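You operate a simulated robot arm through the tools that you are given. There is no shell and no other tool.

Carry out the task below with a simulated robot arm. There is one attempt and no reset: what you move stays moved.

Task
Flush the blue spray pipe clear and clip it back.
Fine: use the flush socket; it goes back into its own socket; leave the other pipes and clips, and the brush door open.

The check looks at the end state, three seconds after you hand in, the way a careful person would. Anything else that was tipped, shoved, dropped, spilled or broken makes it a failure.

Robot
A 6-joint arm with a two-finger gripper, fixed in place. Base frame: the origin is at the foot of the arm, x ahead of it, y to its left, z up. Units: mm, rad, N and s.
Its first joint turns from -2.897 to 2.897 rad. Payload 2.45 kg.
The tool frame sits at the grasp point between the pads (the TCP): z along the fingers, y along the line on which they close. The tips reach 20 mm beyond it. Largest opening 140 mm; the body of the gripper starts 168 mm behind the TCP.
Orientation is that of the tool frame in the base frame, as a unit quaternion [x, y, z, w]. With the fingers straight down and closing along the base's y, the tool's x points along the base's -x, its y along +y and its z along -z.

Tools
- The arm moves only by the tool move_arm. Its argument "deltas" is text: rows parted by semicolons, each of 6 numbers parted by spaces: the shift along the tool's x, y, z in units of 25 mm (1.0 is 25 mm), then the turn, a rotation vector about the tool's x, y, z in units of 6 degrees (1.0 is 6 degrees). In form: tx ty tz wx wy wz; .... A call has 1 to 20 rows; each row shifts and turns the commanded pose from where the row before left it, along the tool's axes as they then stand. "fingers" is the finger opening in m, from 0 to 0.14, set as the call begins (left out, the last holds). A call with a number of a shift or a turn outside -1 to 1 is refused whole. A row lasts 0.2 s, in which the tool goes at most 50 mm and 0.15 rad; a call with a longer step from one row to the next is refused whole, and so is a gripper value outside its range. A pose out of reach is approached as far as the arm can. The call stops where the force on the tool passes 60 N (or 10 N more than at its start, if that is more) or the arm is blocked; 0.2 s more then pass. Each finger travels about 45 mm/s and halts on what it meets, pressing with about 43 N; the grip force reading is that of the motor and also rises with nothing between the fingers. The clock runs only during rows and for 0.2 s after the last one: add rows that do not move to give the fingers time. It gives the time, the measured TCP pose, the force on the tool (base axes), the opening and the grip force at its end, in the units of the frame above (readings bear some noise), with the torque about the TCP (base axes, N m) and any sound that the robot's microphone picked up, and new pictures: "show" is both (left out), scene, wrist or none.
- Cameras (640 x 400 px; columns grow to the right, rows downward): "scene" is fixed at [213.4, 491.4, 1353.7]; the picture's right is [-0.22, 0.97, 0.00], its down [-0.39, -0.09, -0.92] and it looks along [-0.90, -0.21, 0.40] (base axes); focal length 214 px, centre (320, 200). "wrist" rides on the gripper at [78, 11, -209] in the tool frame; the picture's right is [-0.14, 0.99, 0.00], its down [-0.92, -0.13, -0.37] and it looks along [-0.36, -0.05, 0.93] (tool axes); focal length 280 px, centre (320, 200). There is no depth. A picture from a camera that has moved, and an enlarged one, comes with that camera's place and axes in the base frame and with its lens. The place of the scene camera against the robot may be out by one fixed shift of up to 18 mm in any direction.
- inspect(camera, box): a new picture of the part [left, top, right, bottom] of that camera's present view, enlarged. The clock stands still meanwhile.
- hand_in(): hands the job in; it is judged then, once.

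Places have to be worked out from the pictures, the camera data and where the tool is seen. Open the gripper and draw the arm clear of the work before you hand the job in, unless the task says otherwise.

The tools are called after "Request:" as name(argument=value, ...) on one line, values as JSON. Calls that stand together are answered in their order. move_arm: Moves the arm, as the interface text tells. Its arguments: {"type":"object","properties":{"deltas":{"type":"string"},"fingers":{"type":"number"},"show":{"type":"string","enum":["both","scene","wrist","none"]}},"required":["deltas"]} The other tools are called the same way: inspect (camera, box) takes an enlarged picture of a part of a camera's view; hand_in () hands the job in.

At the start:

```text
clock: 0.0
position: [717.9, 159.5, 1189.2]
tool_rot: [-0.001, 1.0, 0.0, 0.0]
force: [0.5, -0.6, 0.1]
torque: [-0.03, 0.01, -0.01]
width: 140.1
gripper_force: 0.1
```

scene: 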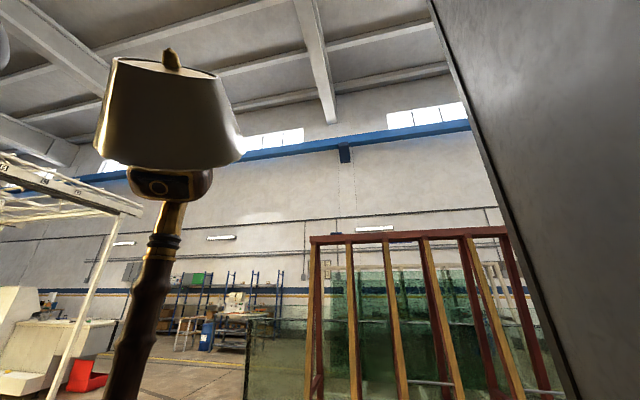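
wrist: 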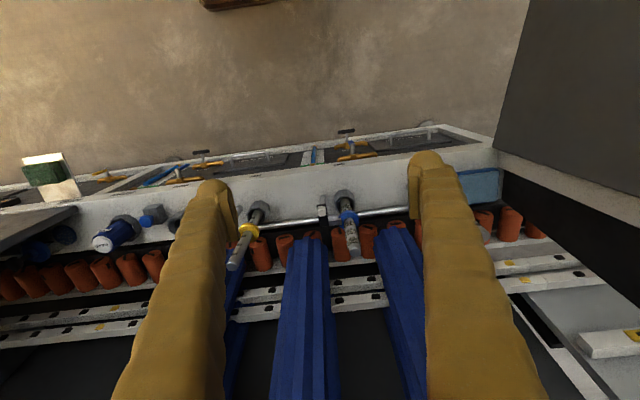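

The scene camera looks away from the work, so the wrist camera is what I have to go on. I'll enlarge parts of the wrist view to identify the pipes, clips and sockets.

Request:
inspect(camera="wrist", box=[0, 120, 240, 270])

Request:
inspect(camera="wrist", box=[200, 150, 440, 300])

Request:
inspect(camera="wrist", box=[400, 120, 640, 270])

Request:
inspect(camera="scene", box=[0, 0, 640, 400])

```text
2.67 times, centred on (120, 195) of wrist
camera zoom: at [640.5, 170.1, 1398.2], right [0.14, 0.99, 0.0], down [0.92, -0.13, 0.37], along [0.36, -0.05, -0.93], focal length 748 px, centre (853, 213)
```

zoom: 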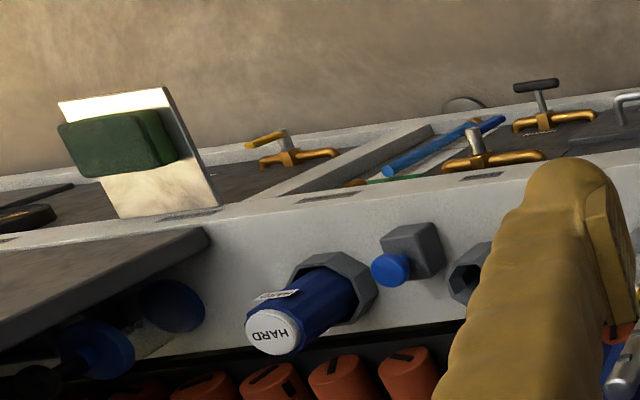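

```text
2.67 times, centred on (320, 225) of wrist
camera zoom: at [640.5, 170.1, 1398.2], right [0.14, 0.99, 0.0], down [0.92, -0.13, 0.37], along [0.36, -0.05, -0.93], focal length 748 px, centre (320, 133)
```

zoom: 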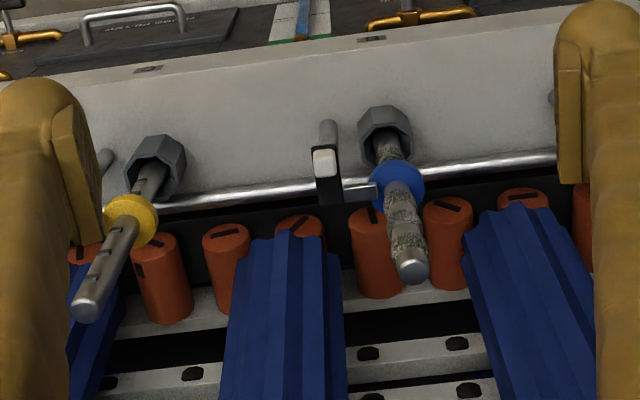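

```text
2.67 times, centred on (520, 195) of wrist
camera zoom: at [640.5, 170.1, 1398.2], right [0.14, 0.99, 0.0], down [0.92, -0.13, 0.37], along [0.36, -0.05, -0.93], focal length 748 px, centre (-213, 213)
```

zoom: 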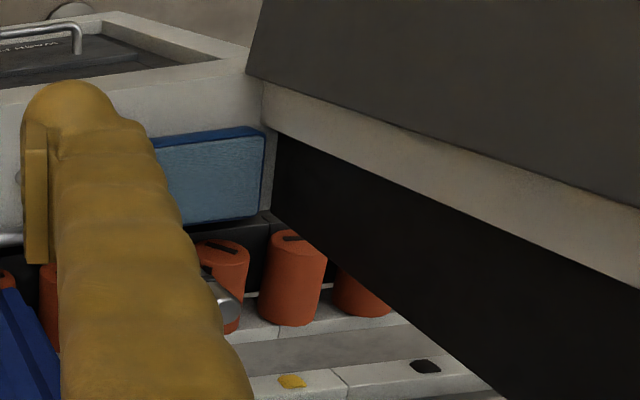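

```text
1.00 times, centred on (320, 200) of scene (not enlarged: the box is as wide or as high as the picture)
camera zoom: at [213.4, 491.4, 1353.7], right [-0.22, 0.97, 0.0], down [-0.39, -0.09, -0.92], along [-0.9, -0.21, 0.4], focal length 214 px, centre (320, 200)
```

zoom: 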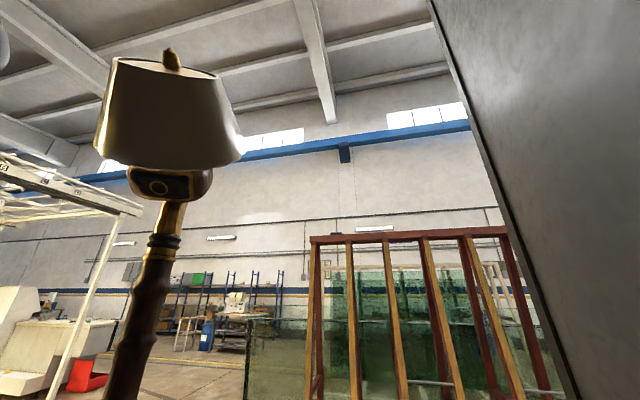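

The machine's wall carries sockets with pipes that point towards +x. The blue-collared pipe is clogged and sits beside a clip. I'll raise the arm a little and shift it to −y, to see the left part and get parallax.

Request:
move_arm(deltas="0 0 -1 0 0 0;0 0 -1 0 0 0;0 -1 0 0 0 0;0 -1 0 0 0 0;0 -1 0 0 0 0;0 -1 0 0 0 0;0 -1 0 0 0 0;0 -1 0 0 0 0;0 0 0 0 0 0", show="wrist")

```text
clock: 2.0
position: [718.0, 8.8, 1238.1]
tool_rot: [0.001, 1.0, 0.0, -0.001]
force: [-0.2, -0.5, -0.5]
torque: [0.01, 0.0, 0.02]
width: 139.8
gripper_force: 0.1
camera wrist: at [640.6, 19.9, 1447.0], right [0.14, 0.99, 0.0], down [0.92, -0.13, 0.37], along [0.36, -0.05, -0.93], focal length 280 px, centre (320, 200)
```

wrist: 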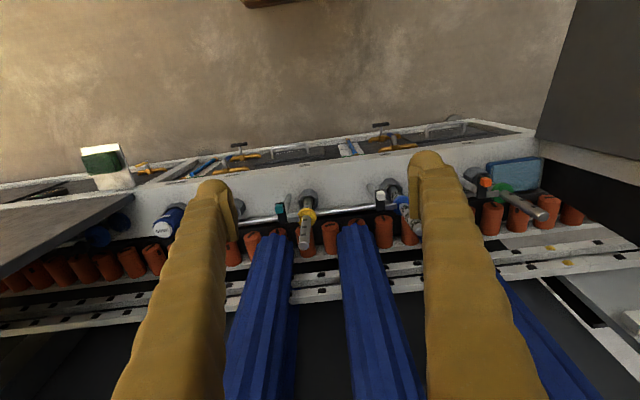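

More pipes are in view now: yellow, blue, and one with orange/green. I'll enlarge these areas.

Request:
inspect(camera="wrist", box=[60, 130, 240, 250])

Request:
inspect(camera="wrist", box=[240, 150, 440, 280])

Request:
inspect(camera="wrist", box=[430, 130, 610, 250])

```text
3.33 times, centred on (150, 190) of wrist
camera zoom: at [640.6, 19.9, 1447.0], right [0.14, 0.99, 0.0], down [0.92, -0.13, 0.37], along [0.36, -0.05, -0.93], focal length 935 px, centre (887, 233)
```

zoom: 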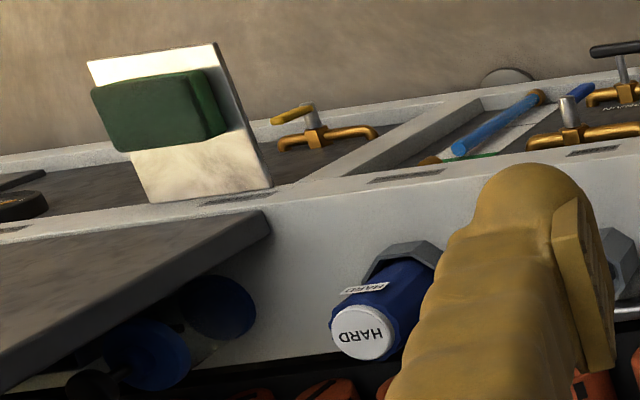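

```text
3.08 times, centred on (340, 215) of wrist
camera zoom: at [640.6, 19.9, 1447.0], right [0.14, 0.99, 0.0], down [0.92, -0.13, 0.37], along [0.36, -0.05, -0.93], focal length 863 px, centre (258, 154)
```

zoom: 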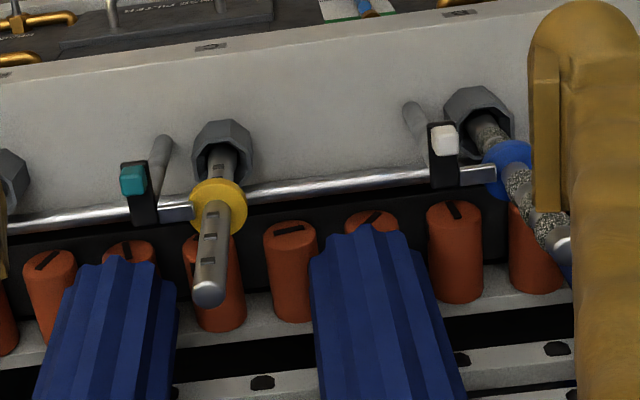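

```text
3.33 times, centred on (520, 190) of wrist
camera zoom: at [640.6, 19.9, 1447.0], right [0.14, 0.99, 0.0], down [0.92, -0.13, 0.37], along [0.36, -0.05, -0.93], focal length 935 px, centre (-347, 233)
```

zoom: 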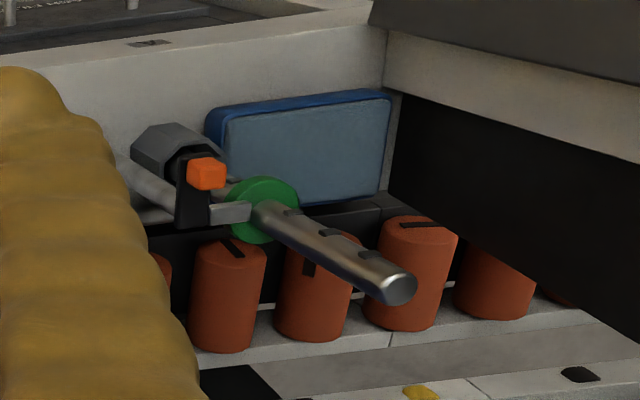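

Triangulating gives vertical pipes: the blue collar is near (960, 200, 737), its hex socket near z≈635 and its tip near z≈880. The white clip knob is near (905, 137, 783). I'll go closer for a better view.

Request:
move_arm(deltas="0 1 0 0 0 0;0 1 0 0 0 0;0 1 0 0 0 0;0 1 0 0 0 0;0 1 0 0 0 0;0 1 0 0 0 0;-1 1 0 0 0 0;-1 0 0 0 0 0;-1 0 1 0 0 0;0 0 1 0 0 0;0 0 1 0 0 0;0 0 1 0 0 0;0 0 1 0 0 0;0 0 1 0 0 0;0 0 1 0 0 0;0 0 1 0 0 0;0 0 0 0 0 0", show="wrist")

```text
clock: 5.6
position: [793.1, 183.4, 1038.7]
tool_rot: [-0.001, 1.0, 0.0, 0.0]
force: [-0.1, 0.5, -0.1]
torque: [0.02, -0.02, 0.02]
width: 139.9
gripper_force: 0.0
camera wrist: at [716.4, 194.4, 1248.3], right [0.14, 0.99, 0.0], down [0.92, -0.13, 0.37], along [0.36, -0.05, -0.93], focal length 280 px, centre (320, 200)
```

wrist: 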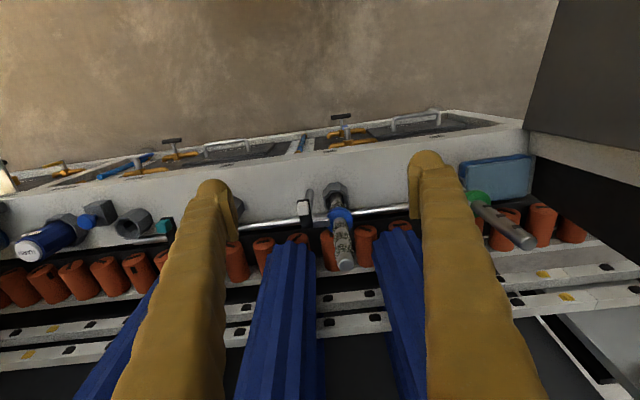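

Request:
inspect(camera="wrist", box=[260, 160, 420, 270])

Request:
inspect(camera="wrist", box=[0, 170, 200, 290])

Request:
inspect(camera="wrist", box=[0, 90, 640, 200])

```text
3.64 times, centred on (340, 215) of wrist
camera zoom: at [716.4, 194.4, 1248.3], right [0.14, 0.99, 0.0], down [0.92, -0.13, 0.37], along [0.36, -0.05, -0.93], focal length 1020 px, centre (247, 146)
```

zoom: 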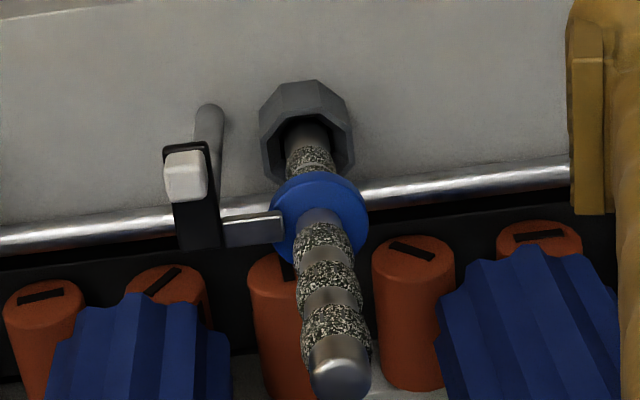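

```text
3.20 times, centred on (100, 230) of wrist
camera zoom: at [716.4, 194.4, 1248.3], right [0.14, 0.99, 0.0], down [0.92, -0.13, 0.37], along [0.36, -0.05, -0.93], focal length 897 px, centre (1024, 104)
```

zoom: 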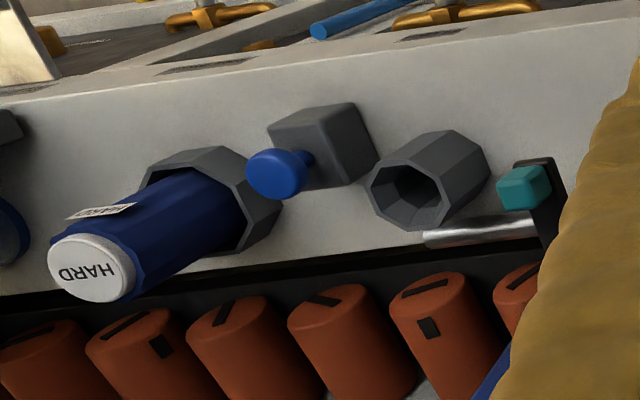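

```text
1.00 times, centred on (320, 145) of wrist (not enlarged: the box is as wide or as high as the picture)
camera zoom: at [716.4, 194.4, 1248.3], right [0.14, 0.99, 0.0], down [0.92, -0.13, 0.37], along [0.36, -0.05, -0.93], focal length 280 px, centre (320, 255)
```

zoom: 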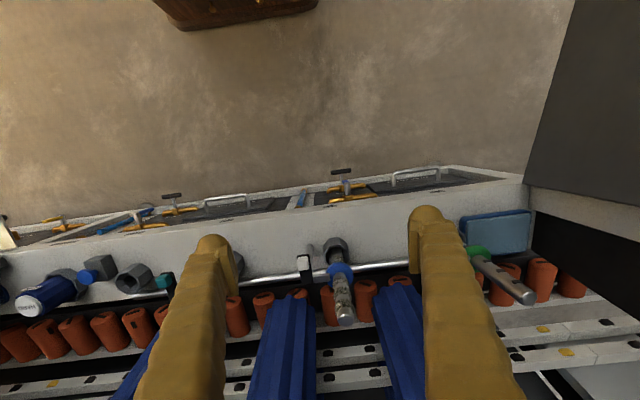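

The layout from −y to +y is: HARD bottle, blue push button on a block, an empty hex socket (probably the flush socket), then the yellow, blue and green pipes with their clips. Next I'll look closer at the blue clip and pipe.

Request:
move_arm(deltas="-0.76 -0.24 0.8 0 0 0;-0.76 -0.24 0.8 0 0 0;-0.76 -0.24 0.8 0 0 0;0 0 0.8 0 0 0;0 0 0 0 0 0", show="wrist")

Request:
inspect(camera="wrist", box=[230, 160, 420, 280])

```text
clock: 6.8
position: [850.6, 167.4, 958.6]
tool_rot: [0.0, 1.0, 0.0, 0.0]
force: [0.4, -0.9, 0.6]
torque: [0.03, 0.0, 0.01]
width: 140.0
gripper_force: 0.1
camera wrist: at [773.0, 176.2, 1168.1], right [0.14, 0.99, 0.0], down [0.92, -0.13, 0.37], along [0.36, -0.05, -0.93], focal length 280 px, centre (320, 200)
```

wrist: 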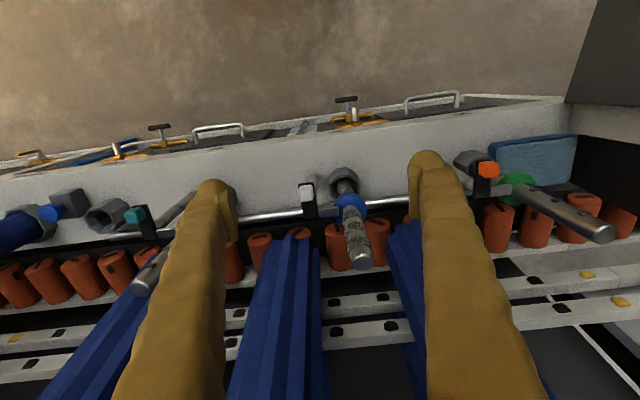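

```text
3.33 times, centred on (325, 220) of wrist
camera zoom: at [773.0, 176.2, 1168.1], right [0.14, 0.99, 0.0], down [0.92, -0.13, 0.37], along [0.36, -0.05, -0.93], focal length 935 px, centre (303, 133)
```

zoom: 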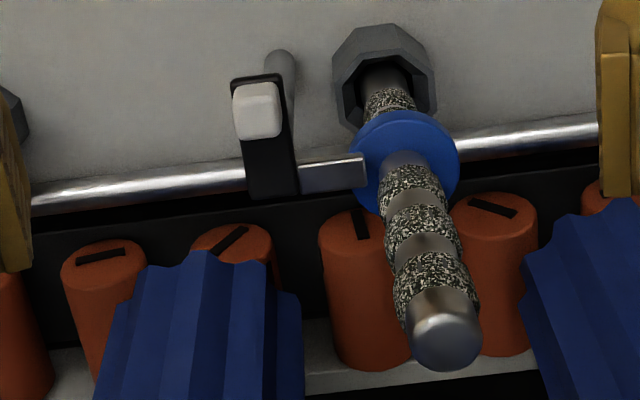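

The blue clip is a horizontal black lever with a white knob at (908, 137, ~785). It turns on a vertical post near (943, 137), and its metal tongue reaches over the collar. I'll place the fingers above the knob.

Request:
move_arm(deltas="-0.6 -0.3 0.7 0 0 0;-0.6 -0.3 0.7 0 0 0;-0.6 -0.3 0.7 0 0 0;-0.5 -0.3 0.7 0 0 0;0 0 0.7 0 0 0;0 0 0 0 0 0;0 0 0 0 0 0", fingers=0.05, show="wrist")

Request:
inspect(camera="wrist", box=[220, 140, 460, 290])

```text
clock: 8.4
position: [907.3, 136.5, 871.7]
tool_rot: [0.001, 1.0, 0.0, 0.0]
force: [0.0, -0.6, 0.8]
torque: [-0.01, 0.03, 0.04]
width: 49.8
gripper_force: 0.1
camera wrist: at [830.0, 146.2, 1080.5], right [0.14, 0.99, 0.0], down [0.92, -0.13, 0.37], along [0.36, -0.05, -0.93], focal length 280 px, centre (320, 200)
```

wrist: 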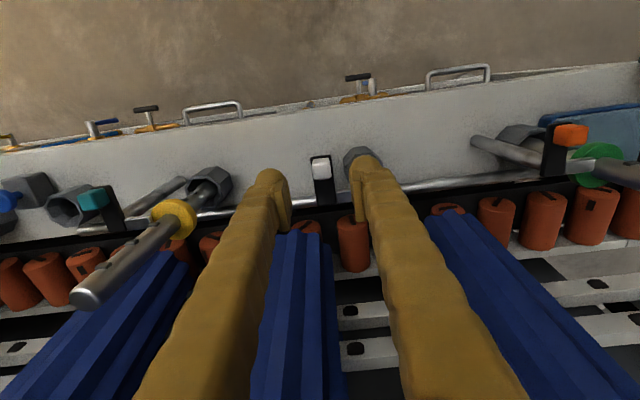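

```text
2.67 times, centred on (340, 215) of wrist
camera zoom: at [830.0, 146.2, 1080.5], right [0.14, 0.99, 0.0], down [0.92, -0.13, 0.37], along [0.36, -0.05, -0.93], focal length 748 px, centre (267, 160)
```

zoom: 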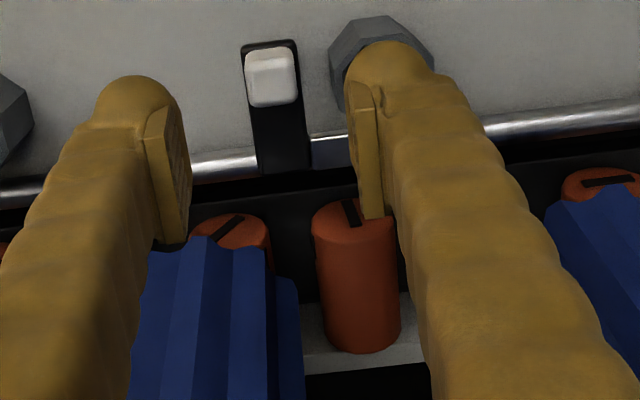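

The straddle lines up: the predicted and observed knob pixels agree. I'll narrow the fingers a little and descend so that they stand either side of the knob.

Request:
move_arm(deltas="0 0 0.7 0 0 0;0 0 0.7 0 0 0;0 0 0.7 0 0 0;0 0 0.6 0 0 0;0 0 0.6 0 0 0;0 0 0 0 0 0", fingers=0.036, show="wrist")

Request:
inspect(camera="wrist", box=[220, 100, 460, 250])

```text
clock: 9.8
position: [907.3, 136.9, 789.1]
tool_rot: [0.001, 1.0, 0.0, 0.0]
force: [-0.8, 0.1, -0.8]
torque: [-0.01, 0.03, -0.03]
width: 35.9
gripper_force: 0.1
camera wrist: at [829.7, 147.0, 998.0], right [0.14, 0.99, 0.0], down [0.92, -0.13, 0.37], along [0.36, -0.05, -0.93], focal length 280 px, centre (320, 200)
```

wrist: 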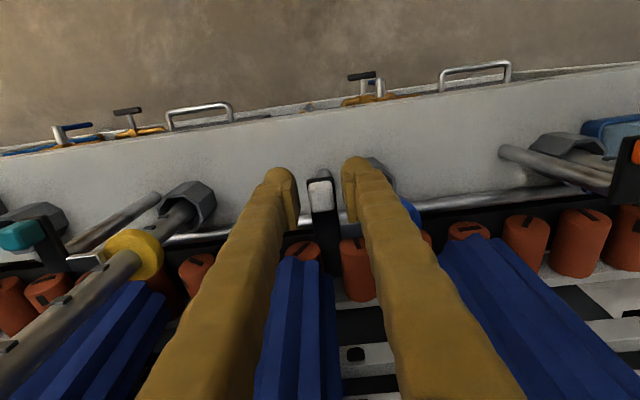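

```text
2.67 times, centred on (340, 175) of wrist
camera zoom: at [829.7, 147.0, 998.0], right [0.14, 0.99, 0.0], down [0.92, -0.13, 0.37], along [0.36, -0.05, -0.93], focal length 748 px, centre (267, 267)
```

zoom: 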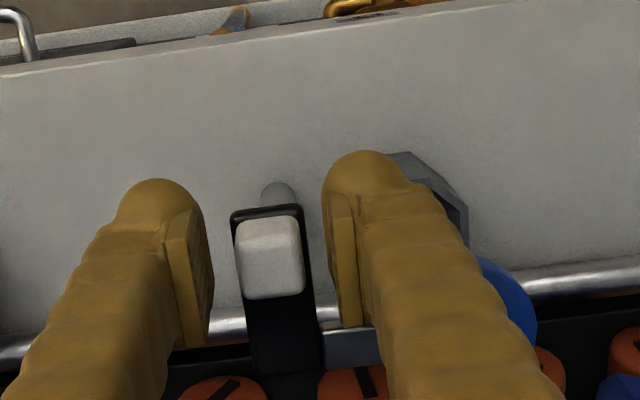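

The fingers now straddle the knob. I'll push it towards −y along an arc about the post, so the tongue swings away from the collar.

Request:
move_arm(deltas="0 -0.25 0 0 0 0;-0.01 -0.15 0 0 0 -1;-0.01 -0.15 0 0 0 -1;-0.01 -0.15 0 0 0 -1;-0.01 -0.15 0 0 0 -1;-0.01 -0.15 0 0 0 -1;0 0 0 0 0 0", show="wrist")

Request:
inspect(camera="wrist", box=[220, 100, 460, 250])

```text
clock: 11.4
position: [911.8, 112.2, 788.6]
tool_rot: [-0.259, 0.966, 0.0, 0.0]
force: [-0.4, 0.7, 0.9]
torque: [0.0, 0.03, 0.02]
width: 36.0
gripper_force: 0.1
camera wrist: at [839.8, 81.5, 998.3], right [-0.38, 0.93, 0.0], down [0.86, 0.35, 0.37], along [0.34, 0.14, -0.93], focal length 280 px, centre (320, 200)
```

wrist: 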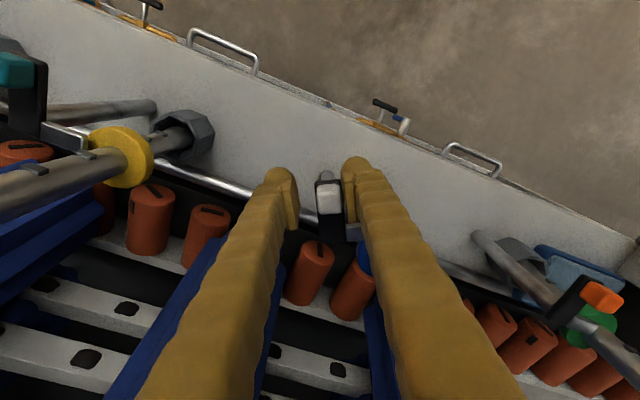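

```text
2.67 times, centred on (340, 175) of wrist
camera zoom: at [839.8, 81.5, 998.3], right [-0.38, 0.93, 0.0], down [0.86, 0.35, 0.37], along [0.34, 0.14, -0.93], focal length 748 px, centre (267, 267)
```

zoom: 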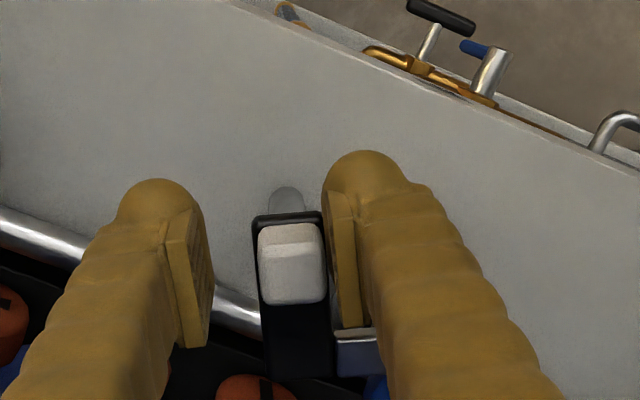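

The clip turned with almost no force. I'll keep going another 30° or so to clear it fully.

Request:
move_arm(deltas="-0.01 -0.15 0 0 0 -1;-0.01 -0.15 0 0 0 -1;-0.01 -0.15 0 0 0 -1;-0.01 -0.15 0 0 0 -1;-0.01 -0.15 0 0 0 -1;0 0 0 0 0 0", show="wrist")

Request:
inspect(camera="wrist", box=[220, 100, 460, 250])

```text
clock: 12.8
position: [925.7, 98.6, 788.4]
tool_rot: [-0.5, 0.866, 0.0, 0.0]
force: [-2.8, 3.2, 2.5]
torque: [0.07, 0.12, -0.03]
width: 38.8
gripper_force: 2.2
camera wrist: at [877.6, 36.2, 998.3], right [-0.79, 0.61, 0.0], down [0.57, 0.73, 0.37], along [0.23, 0.29, -0.93], focal length 280 px, centre (320, 200)
```

wrist: 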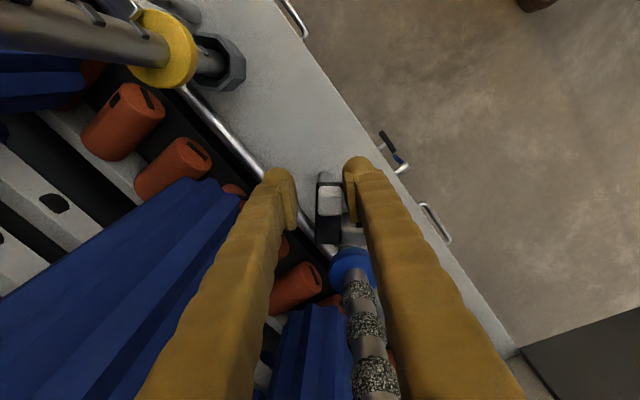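

```text
2.67 times, centred on (340, 175) of wrist
camera zoom: at [877.6, 36.2, 998.3], right [-0.79, 0.61, 0.0], down [0.57, 0.73, 0.37], along [0.23, 0.29, -0.93], focal length 748 px, centre (267, 267)
```

zoom: 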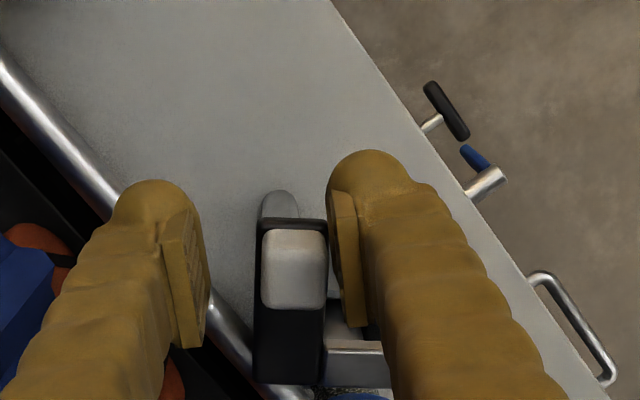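

The clip now sits at about 55–60° and I feel a little resistance, perhaps an end stop. I'll ease the pressure off, rise and check where the clip stays.

Request:
move_arm(deltas="0 -0.15 0 0 0 0;0 0.3 0 0 0 0;0 0 -1 0 0 0;0 0 -1 0 0 0;0 0 -1 0 0 0;0 0 -1 0 0 0;0 0 -1 0 0 0;0 0 0 0 0 0", show="wrist")

Request:
inspect(camera="wrist", box=[220, 120, 460, 270])

```text
clock: 14.6
position: [923.2, 101.4, 915.0]
tool_rot: [-0.5, 0.866, 0.001, 0.0]
force: [0.4, 0.1, 1.0]
torque: [0.05, 0.01, -0.03]
width: 35.9
gripper_force: 0.0
camera wrist: at [875.0, 37.8, 1123.3], right [-0.79, 0.61, 0.0], down [0.57, 0.73, 0.37], along [0.23, 0.29, -0.93], focal length 280 px, centre (320, 200)
```

wrist: 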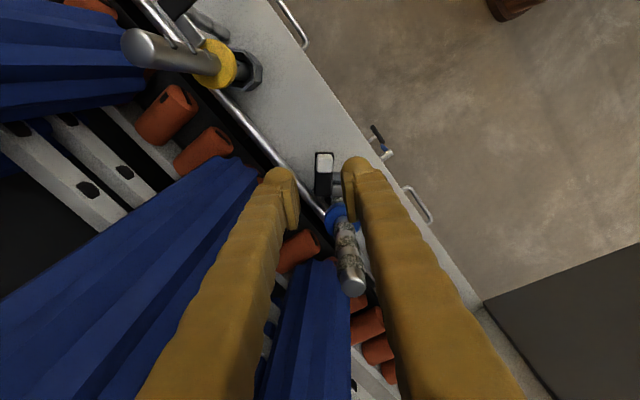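

```text
2.67 times, centred on (340, 195) of wrist
camera zoom: at [875.0, 37.8, 1123.3], right [-0.79, 0.61, 0.0], down [0.57, 0.73, 0.37], along [0.23, 0.29, -0.93], focal length 748 px, centre (267, 213)
```

zoom: 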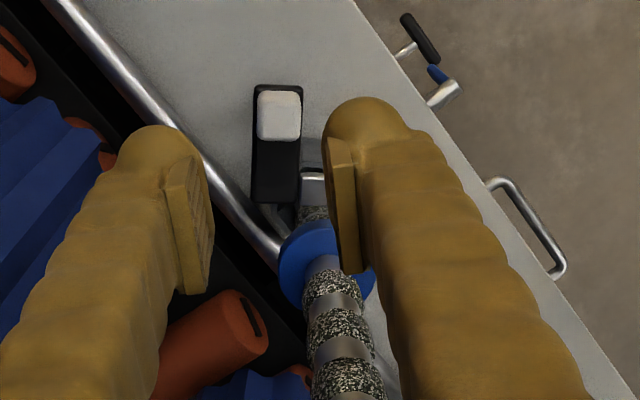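

The clip stays open and its tongue is clear of the collar. I'll rise, turn back to zero yaw and move over the blue pipe at about (965, 200).

Request:
move_arm(deltas="0 0 -1 0 0 0;0 0 -1 0 0 0;0 0 0 0 0 1;0 0 0 0 0 1;0 0 0 0 0 1;0 0 0 0 0 1;0 0 0 0 0 1;0 0 0 0 0 1;0 0 0 0 0 1;0 0 0 0 0 1;0 0 0 0 0 1;0 0 0 0 0 1;-0.4 0.98 0 0 0 0;-0.4 0.98 0 0 0 0;-0.4 0.98 0 0 0 0;-0.4 0.98 0 0 0 0;0 0 0 0 0 0", fingers=0.1, show="wrist")

Request:
inspect(camera="wrist", box=[200, 120, 440, 270])

```text
clock: 18.2
position: [961.7, 199.6, 963.3]
tool_rot: [0.0, 1.0, 0.0, 0.0]
force: [0.1, 0.3, 0.4]
torque: [-0.01, -0.02, -0.01]
width: 99.9
gripper_force: 0.1
camera wrist: at [885.1, 208.8, 1173.4], right [0.14, 0.99, 0.0], down [0.92, -0.13, 0.37], along [0.37, -0.05, -0.93], focal length 280 px, centre (320, 200)
```

wrist: 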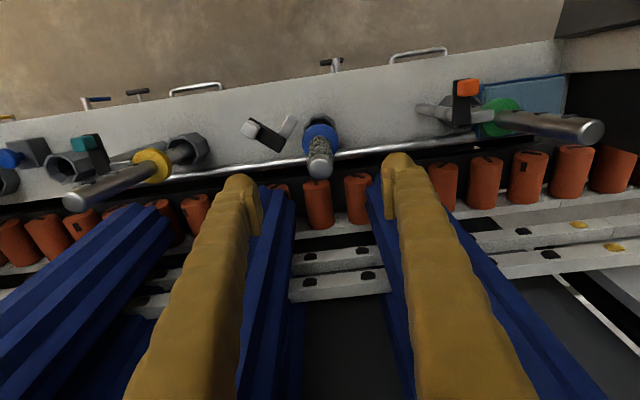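

```text
2.67 times, centred on (320, 195) of wrist
camera zoom: at [885.1, 208.8, 1173.4], right [0.14, 0.99, 0.0], down [0.92, -0.13, 0.37], along [0.37, -0.05, -0.93], focal length 748 px, centre (320, 213)
```

zoom: 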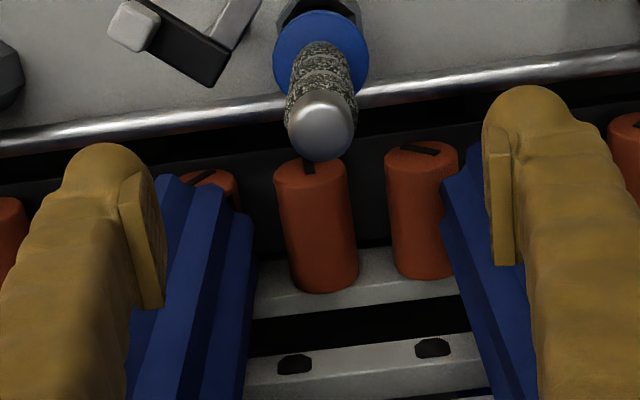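

The clip is open. The pipe top is near (958, 199.5, ~895) with a diameter of about 24 mm. I'll descend around its upper end with the fingers open.

Request:
move_arm(deltas="0.15 0 0.7 0 0 0;0 0 0.7 0 0 0;0 0 0.7 0 0 0;0 0 0.7 0 0 0;0 0 0.7 0 0 0;0 0 0 0 0 0", fingers=0.07, show="wrist")

Request:
inspect(camera="wrist", box=[220, 90, 420, 215])

```text
clock: 19.6
position: [958.4, 198.2, 876.5]
tool_rot: [0.0, 1.0, 0.0, 0.0]
force: [-0.5, -0.5, 1.0]
torque: [0.0, -0.04, 0.06]
width: 69.7
gripper_force: 0.0
camera wrist: at [882.3, 208.8, 1085.6], right [0.14, 0.99, 0.0], down [0.92, -0.13, 0.37], along [0.37, -0.05, -0.93], focal length 280 px, centre (320, 200)
```

wrist: 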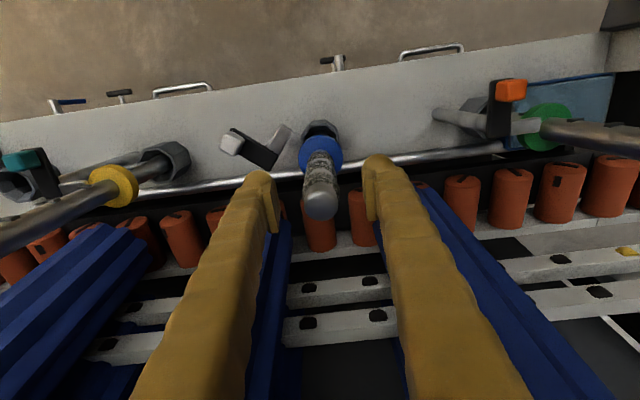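

```text
3.20 times, centred on (320, 152) of wrist
camera zoom: at [882.3, 208.8, 1085.6], right [0.14, 0.99, 0.0], down [0.92, -0.13, 0.37], along [0.37, -0.05, -0.93], focal length 897 px, centre (320, 352)
```

zoom: 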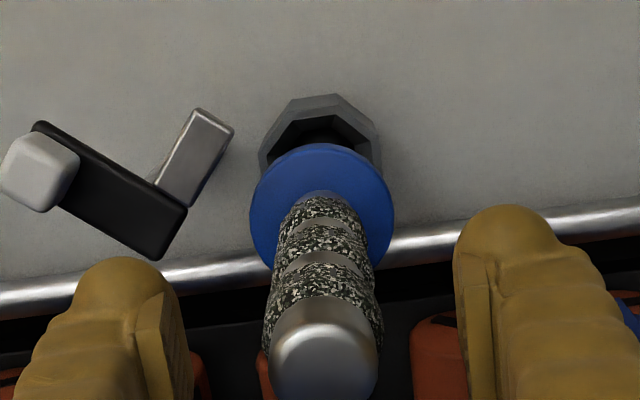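

The pipe is centred between the fingers, so I close on it.

Request:
move_arm(deltas="0 0 0 0 0 0;0 0 0 0 0 0;0 0 0 0 0 0;0 0 0 0 0 0;0 0 0 0 0 0", fingers=0.0, show="wrist")

Request:
inspect(camera="wrist", box=[220, 90, 420, 215])

```text
clock: 20.8
position: [959.3, 198.3, 876.8]
tool_rot: [0.0, 1.0, 0.0, -0.001]
force: [-0.4, 0.3, 0.4]
torque: [0.0, -0.02, 0.0]
width: 23.5
gripper_force: 42.8
camera wrist: at [882.3, 208.8, 1085.6], right [0.14, 0.99, 0.0], down [0.92, -0.13, 0.37], along [0.36, -0.05, -0.93], focal length 280 px, centre (320, 200)
```

wrist: 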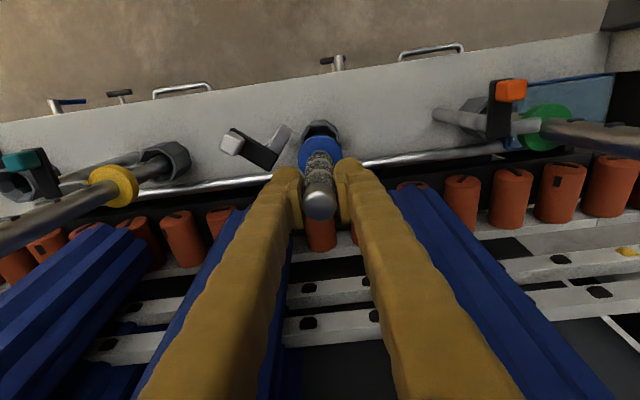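

```text
3.20 times, centred on (320, 152) of wrist
camera zoom: at [882.3, 208.8, 1085.6], right [0.14, 0.99, 0.0], down [0.92, -0.13, 0.37], along [0.36, -0.05, -0.93], focal length 897 px, centre (320, 352)
```

zoom: 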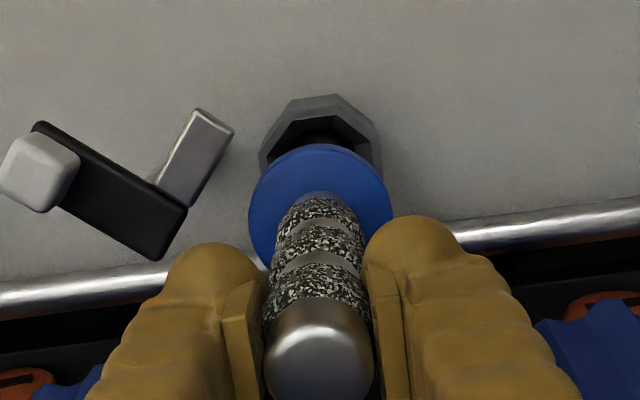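

The grip is firm at 23.5 mm, so the visible gunk has no thickness to the fingers. I'll lift straight up slowly and watch the force.

Request:
move_arm(deltas="0 0 -0.4 0 0 0;0 0 -0.4 0 0 0;0 0 -0.4 0 0 0;0 0 -0.4 0 0 0;0 0 -0.4 0 0 0;0 0 0 0 0 0", show="wrist")

Request:
inspect(camera="wrist", box=[220, 80, 420, 205])

```text
clock: 22.2
position: [958.1, 198.2, 926.5]
tool_rot: [0.0, 1.0, 0.001, 0.0]
force: [-0.3, 0.2, -2.0]
torque: [0.04, -0.01, 0.0]
width: 23.5
gripper_force: 43.0
camera wrist: at [881.1, 209.0, 1135.6], right [0.14, 0.99, 0.0], down [0.92, -0.13, 0.37], along [0.36, -0.05, -0.93], focal length 280 px, centre (320, 200)
```

wrist: 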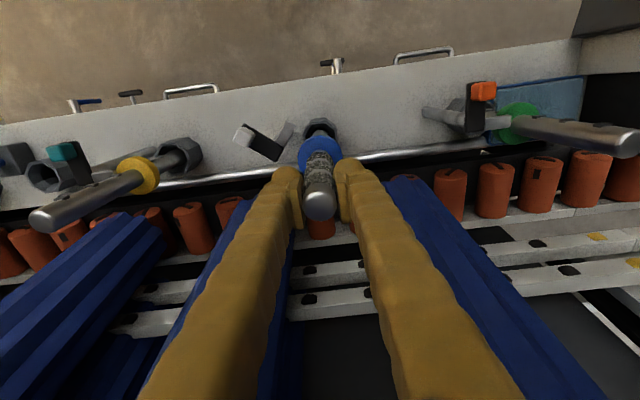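

```text
3.20 times, centred on (320, 142) of wrist
camera zoom: at [881.1, 209.0, 1135.6], right [0.14, 0.99, 0.0], down [0.92, -0.13, 0.37], along [0.36, -0.05, -0.93], focal length 897 px, centre (320, 384)
```

zoom: 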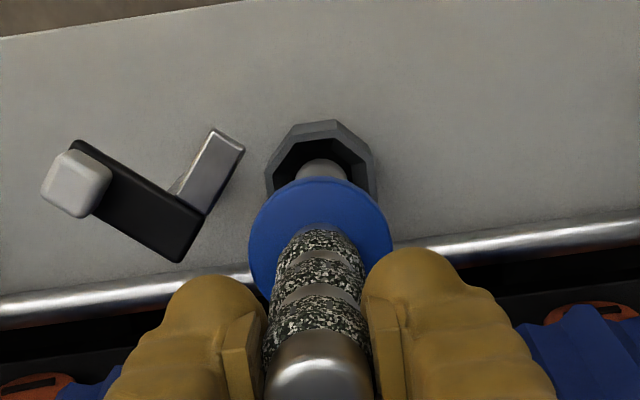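

The pipe lifts freely with about 2 N of weight. I'll continue upward.

Request:
move_arm(deltas="0 0 -0.6 0 0 0;0 0 -0.6 0 0 0;0 0 -0.6 0 0 0;0 0 -0.6 0 0 0;0 0 -0.6 0 0 0;0 0 0 0 0 0", show="wrist")

Request:
inspect(camera="wrist", box=[220, 80, 420, 205])

```text
clock: 23.6
position: [957.1, 199.0, 1001.4]
tool_rot: [0.001, 1.0, 0.0, -0.001]
force: [-0.1, -0.5, -1.9]
torque: [-0.02, 0.0, 0.0]
width: 23.4
gripper_force: 43.1
camera wrist: at [880.9, 209.2, 1210.8], right [0.14, 0.99, 0.0], down [0.92, -0.13, 0.37], along [0.36, -0.05, -0.93], focal length 280 px, centre (320, 200)
```

wrist: 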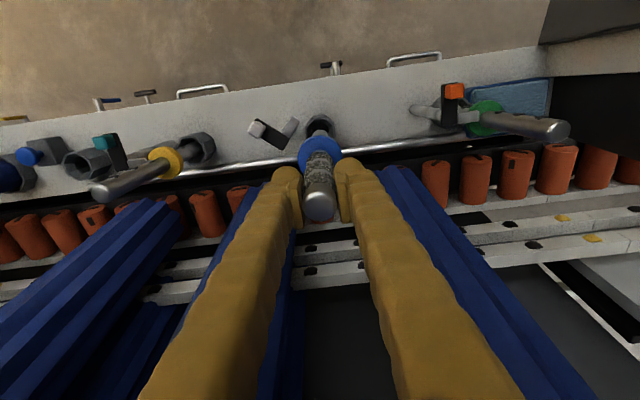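

```text
3.20 times, centred on (320, 142) of wrist
camera zoom: at [880.9, 209.2, 1210.8], right [0.14, 0.99, 0.0], down [0.92, -0.13, 0.37], along [0.36, -0.05, -0.93], focal length 897 px, centre (320, 384)
```

zoom: 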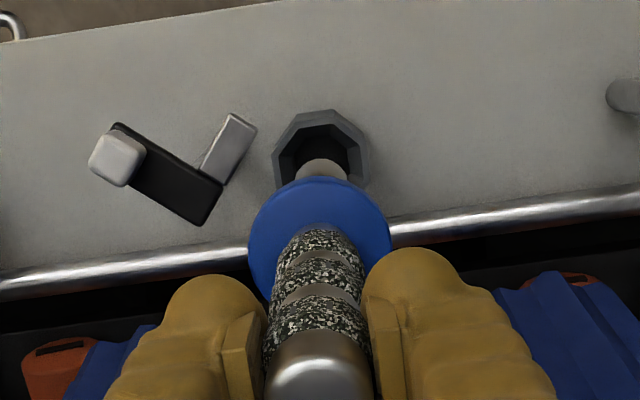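

The pipe is now well out of its socket. I'll lift a bit more, back off towards −x to about x≈855 to pass clear of the yellow pipe and clips, and start moving towards −y where the flush socket is (y≈−310).

Request:
move_arm(deltas="0 0 -1 0 0 0;0.9 0 -0.2 0 0 0;1 0 0 0 0 0;1 0 0 0 0 0;1 0 0 0 0 0;0 -1 0 0 0 0;0 -1 0 0 0 0;0 -1 0 0 0 0;0 -1 0 0 0 0;0 -1 0 0 0 0;0 -1 0 0 0 0;0 -1 0 0 0 0;0 -1 0 0 0 0;0 -1 0 0 0 0;0 -1 0 0 0 0;0 -1 0 0 0 0;0 -1 0 0 0 0;0 0 0 0 0 0", show="wrist")

```text
clock: 27.4
position: [861.1, -101.5, 1030.7]
tool_rot: [-0.001, 1.0, 0.0, -0.001]
force: [0.5, -0.2, -1.9]
torque: [-0.02, -0.01, 0.01]
width: 23.1
gripper_force: 43.2
camera wrist: at [782.6, -91.5, 1240.6], right [0.14, 0.99, 0.0], down [0.92, -0.13, 0.37], along [0.36, -0.05, -0.93], focal length 280 px, centre (320, 200)
```

wrist: 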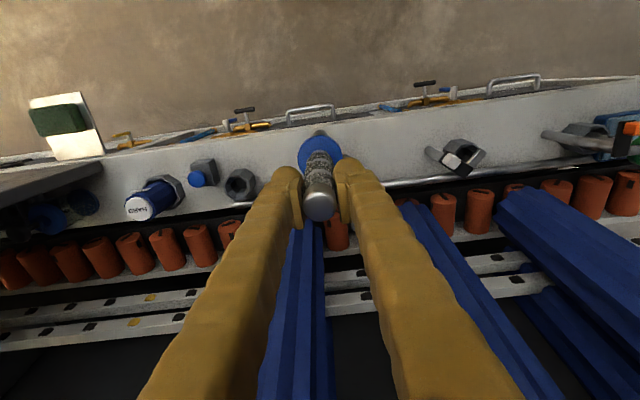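

I can see the flush socket to the left of the pipe. I'll enlarge it along with the button and the bottle.

Request:
inspect(camera="wrist", box=[100, 130, 280, 250])

Request:
inspect(camera="wrist", box=[0, 80, 180, 240])

```text
3.33 times, centred on (190, 190) of wrist
camera zoom: at [782.6, -91.5, 1240.6], right [0.14, 0.99, 0.0], down [0.92, -0.13, 0.37], along [0.36, -0.05, -0.93], focal length 935 px, centre (753, 233)
```

zoom: 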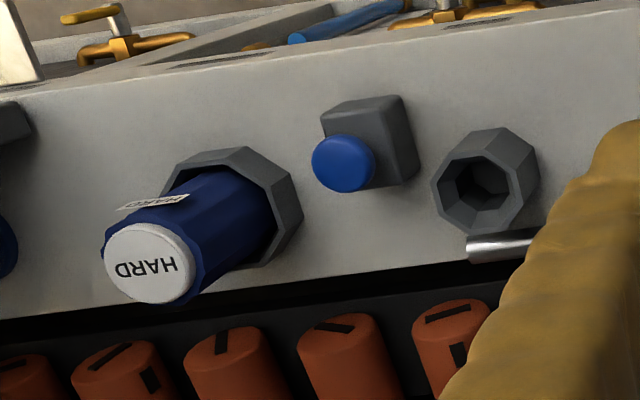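

```text
2.50 times, centred on (90, 160) of wrist
camera zoom: at [782.6, -91.5, 1240.6], right [0.14, 0.99, 0.0], down [0.92, -0.13, 0.37], along [0.36, -0.05, -0.93], focal length 701 px, centre (895, 300)
```

zoom: 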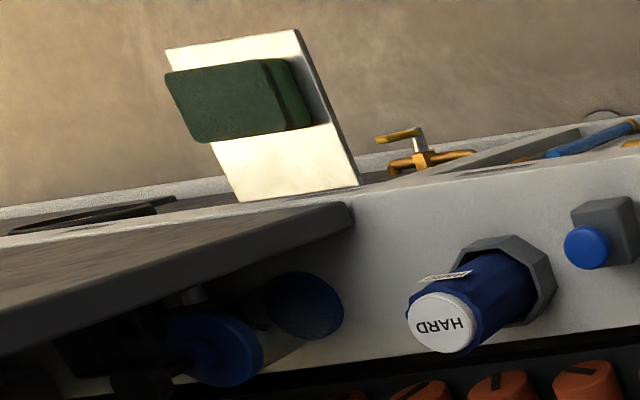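

The empty hex is the flush socket, the blue button on the block beside it is the flush push button, and "HARD" is a stored brush. I'll move along y to line up with the socket.

Request:
move_arm(deltas="0 -0.97 0 0 0 0;0 -0.97 0 0 0 0;0 -0.97 0 0 0 0;0 -0.97 0 0 0 0;0 -0.97 0 0 0 0;0 -0.97 0 0 0 0;0 -0.97 0 0 0 0;0 -0.97 0 0 0 0;0 0 0 0 0 0", show="wrist")

Request:
inspect(camera="wrist", box=[220, 90, 420, 215])

```text
clock: 29.4
position: [860.1, -296.4, 1030.9]
tool_rot: [0.0, 1.0, 0.0, -0.001]
force: [-0.2, -0.1, -2.5]
torque: [0.02, 0.01, 0.01]
width: 23.3
gripper_force: 43.4
camera wrist: at [783.1, -285.2, 1240.3], right [0.14, 0.99, 0.0], down [0.92, -0.13, 0.37], along [0.37, -0.05, -0.93], focal length 280 px, centre (320, 200)
```

wrist: 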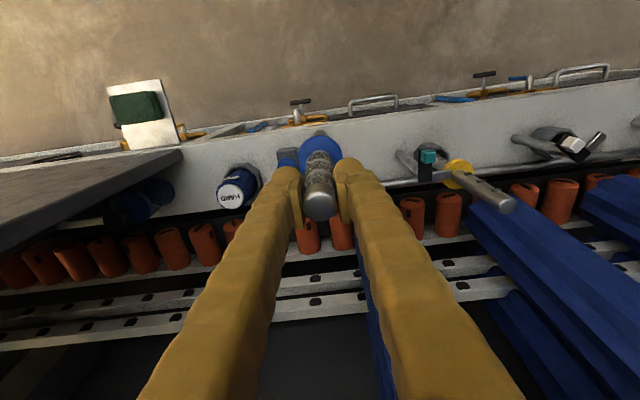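

```text
3.20 times, centred on (320, 152) of wrist
camera zoom: at [783.1, -285.2, 1240.3], right [0.14, 0.99, 0.0], down [0.92, -0.13, 0.37], along [0.37, -0.05, -0.93], focal length 897 px, centre (320, 352)
```

zoom: 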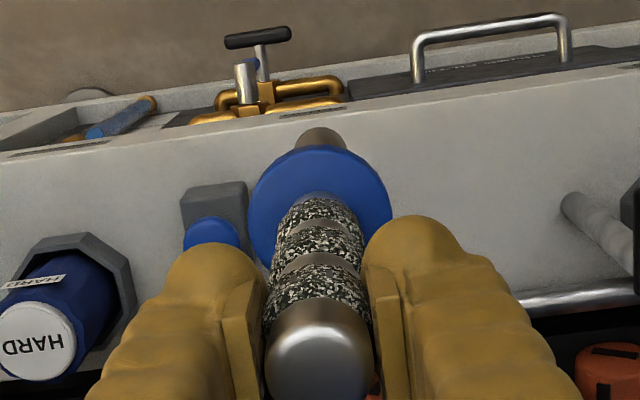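

The socket is hidden behind the pipe, as expected when lined up in y. I'll move towards +x in two stages and check.

Request:
move_arm(deltas="-0.8 0 0 0 0 0;-0.8 0 0 0 0 0;-0.8 0 0 0 0 0;-0.8 0 0 0 0 0;0 0 0 0 0 0", show="wrist")

Request:
inspect(camera="wrist", box=[220, 70, 420, 195])

```text
clock: 30.6
position: [940.3, -294.5, 1032.2]
tool_rot: [0.001, 1.0, 0.0, 0.0]
force: [-0.5, 0.4, -1.7]
torque: [-0.01, 0.0, 0.01]
width: 23.8
gripper_force: 43.2
camera wrist: at [863.7, -284.3, 1240.3], right [0.14, 0.99, 0.0], down [0.92, -0.13, 0.37], along [0.36, -0.05, -0.93], focal length 280 px, centre (320, 200)
```

wrist: 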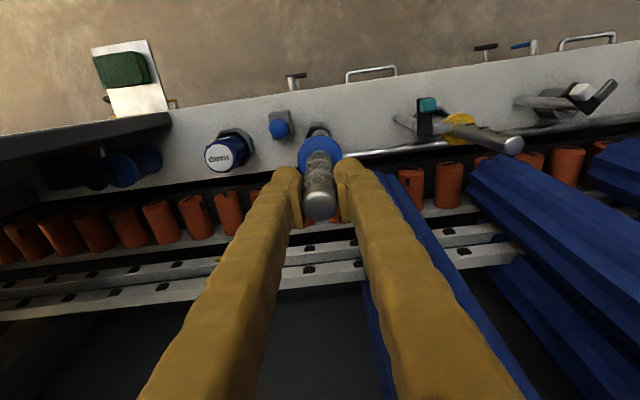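

```text
3.20 times, centred on (320, 132) of wrist
camera zoom: at [863.7, -284.3, 1240.3], right [0.14, 0.99, 0.0], down [0.92, -0.13, 0.37], along [0.36, -0.05, -0.93], focal length 897 px, centre (320, 416)
```

zoom: 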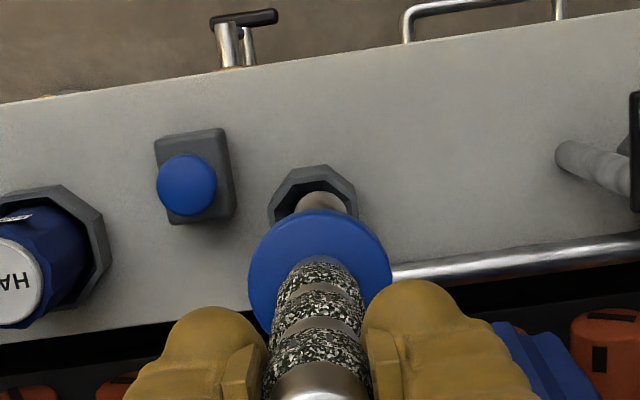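

Comparing with the view over the pipe's own socket, I need about +16.5 mm in x and −7 mm in y. I'll also drop to the same height as the reference picture to compare.

Request:
move_arm(deltas="-0.34 -0.14 0 0 0 0;-0.33 -0.13 0 0 0 0;0 0 0.6 0 0 0;0 0 0.6 0 0 0;0 0 0 0 0 0;0 0 0 0 0 0", show="wrist")

Request:
inspect(camera="wrist", box=[220, 80, 420, 205])

```text
clock: 32.0
position: [957.2, -301.6, 1001.4]
tool_rot: [0.0, 1.0, 0.001, 0.0]
force: [0.3, 0.0, -1.9]
torque: [0.03, 0.01, 0.02]
width: 23.0
gripper_force: 43.0
camera wrist: at [880.3, -291.0, 1210.9], right [0.14, 0.99, 0.0], down [0.92, -0.13, 0.37], along [0.36, -0.05, -0.93], focal length 280 px, centre (320, 200)
```

wrist: 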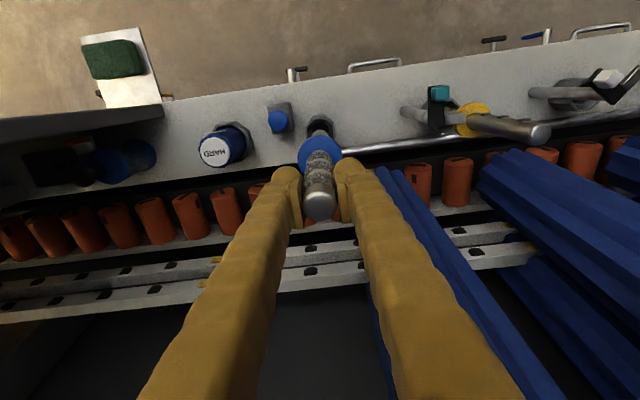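

```text
3.20 times, centred on (320, 142) of wrist
camera zoom: at [880.3, -291.0, 1210.9], right [0.14, 0.99, 0.0], down [0.92, -0.13, 0.37], along [0.36, -0.05, -0.93], focal length 897 px, centre (320, 384)
```

zoom: 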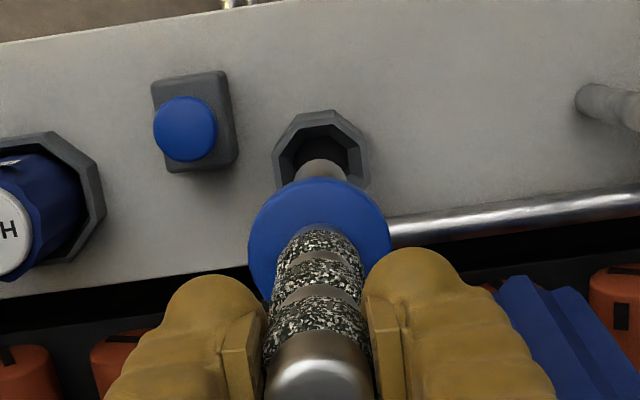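

The view now matches the reference picture, with the hex at 272–368 px and its top at 110. I'll lower the pipe straight down into the flush socket.

Request:
move_arm(deltas="0 0 0.5 0 0 0;0 0 0.5 0 0 0;0 0 0.5 0 0 0;0 0 0.5 0 0 0;0 0 0.5 0 0 0;0 0 0.5 0 0 0;0 0 0.5 0 0 0;0 0 0.5 0 0 0;0 0 0 0 0 0", show="wrist")

Request:
inspect(camera="wrist", box=[220, 80, 420, 205])

```text
clock: 34.0
position: [957.7, -300.6, 901.9]
tool_rot: [0.0, 1.0, 0.0, 0.001]
force: [0.3, -0.8, -2.0]
torque: [0.02, 0.03, -0.01]
width: 23.5
gripper_force: 43.0
camera wrist: at [880.3, -290.8, 1110.9], right [0.14, 0.99, 0.0], down [0.92, -0.13, 0.37], along [0.36, -0.05, -0.93], focal length 280 px, centre (320, 200)
```

wrist: 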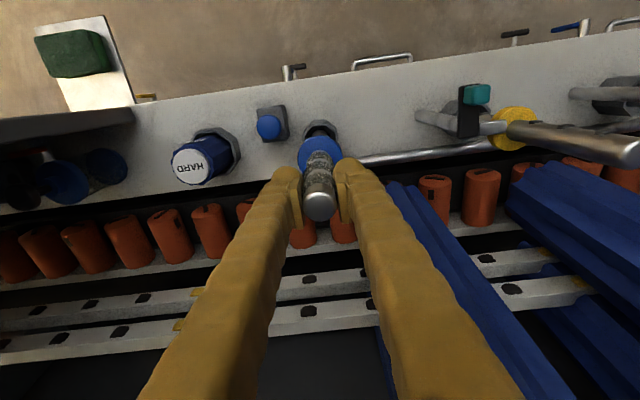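

```text
3.20 times, centred on (320, 142) of wrist
camera zoom: at [880.3, -290.8, 1110.9], right [0.14, 0.99, 0.0], down [0.92, -0.13, 0.37], along [0.36, -0.05, -0.93], focal length 897 px, centre (320, 384)
```

zoom: 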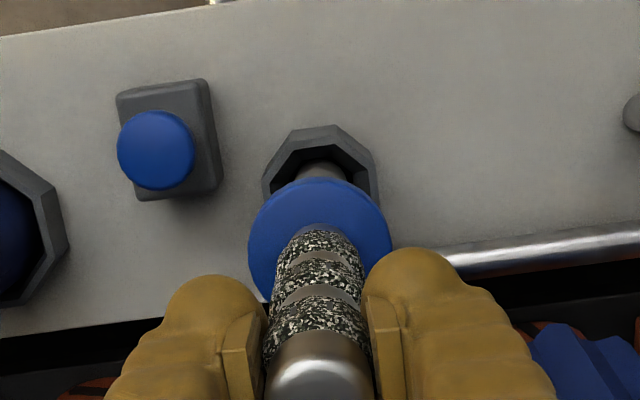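

No contact so far, and the alignment looks right. I'll continue slowly to the seated height of about 877.

Request:
move_arm(deltas="0 0 0.25 0 0 0;0 0 0.25 0 0 0;0 0 0.25 0 0 0;0 0 0.22 0 0 0;0 0 0 0 0 0", show="wrist")

Request:
inspect(camera="wrist", box=[220, 80, 420, 205])

```text
clock: 35.2
position: [957.9, -301.2, 877.5]
tool_rot: [0.0, 1.0, 0.0, 0.0]
force: [0.2, -0.7, -1.1]
torque: [0.0, 0.03, 0.0]
width: 23.2
gripper_force: 42.7
camera wrist: at [880.4, -291.1, 1086.5], right [0.14, 0.99, 0.0], down [0.92, -0.13, 0.37], along [0.37, -0.05, -0.93], focal length 280 px, centre (320, 200)
```

wrist: 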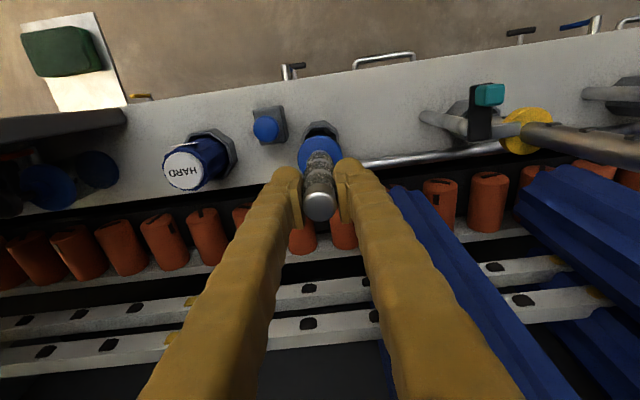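

```text
3.20 times, centred on (320, 142) of wrist
camera zoom: at [880.4, -291.1, 1086.5], right [0.14, 0.99, 0.0], down [0.92, -0.13, 0.37], along [0.37, -0.05, -0.93], focal length 897 px, centre (320, 384)
```

zoom: 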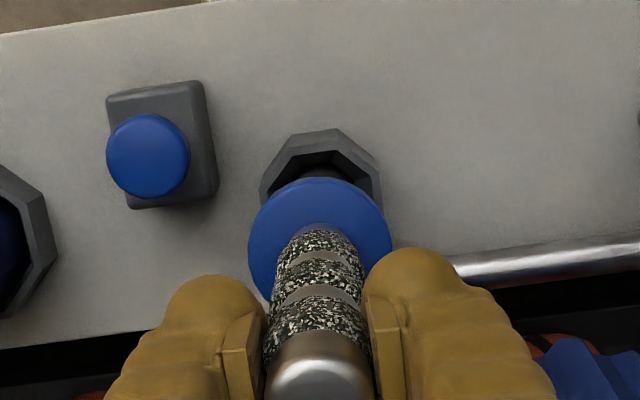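

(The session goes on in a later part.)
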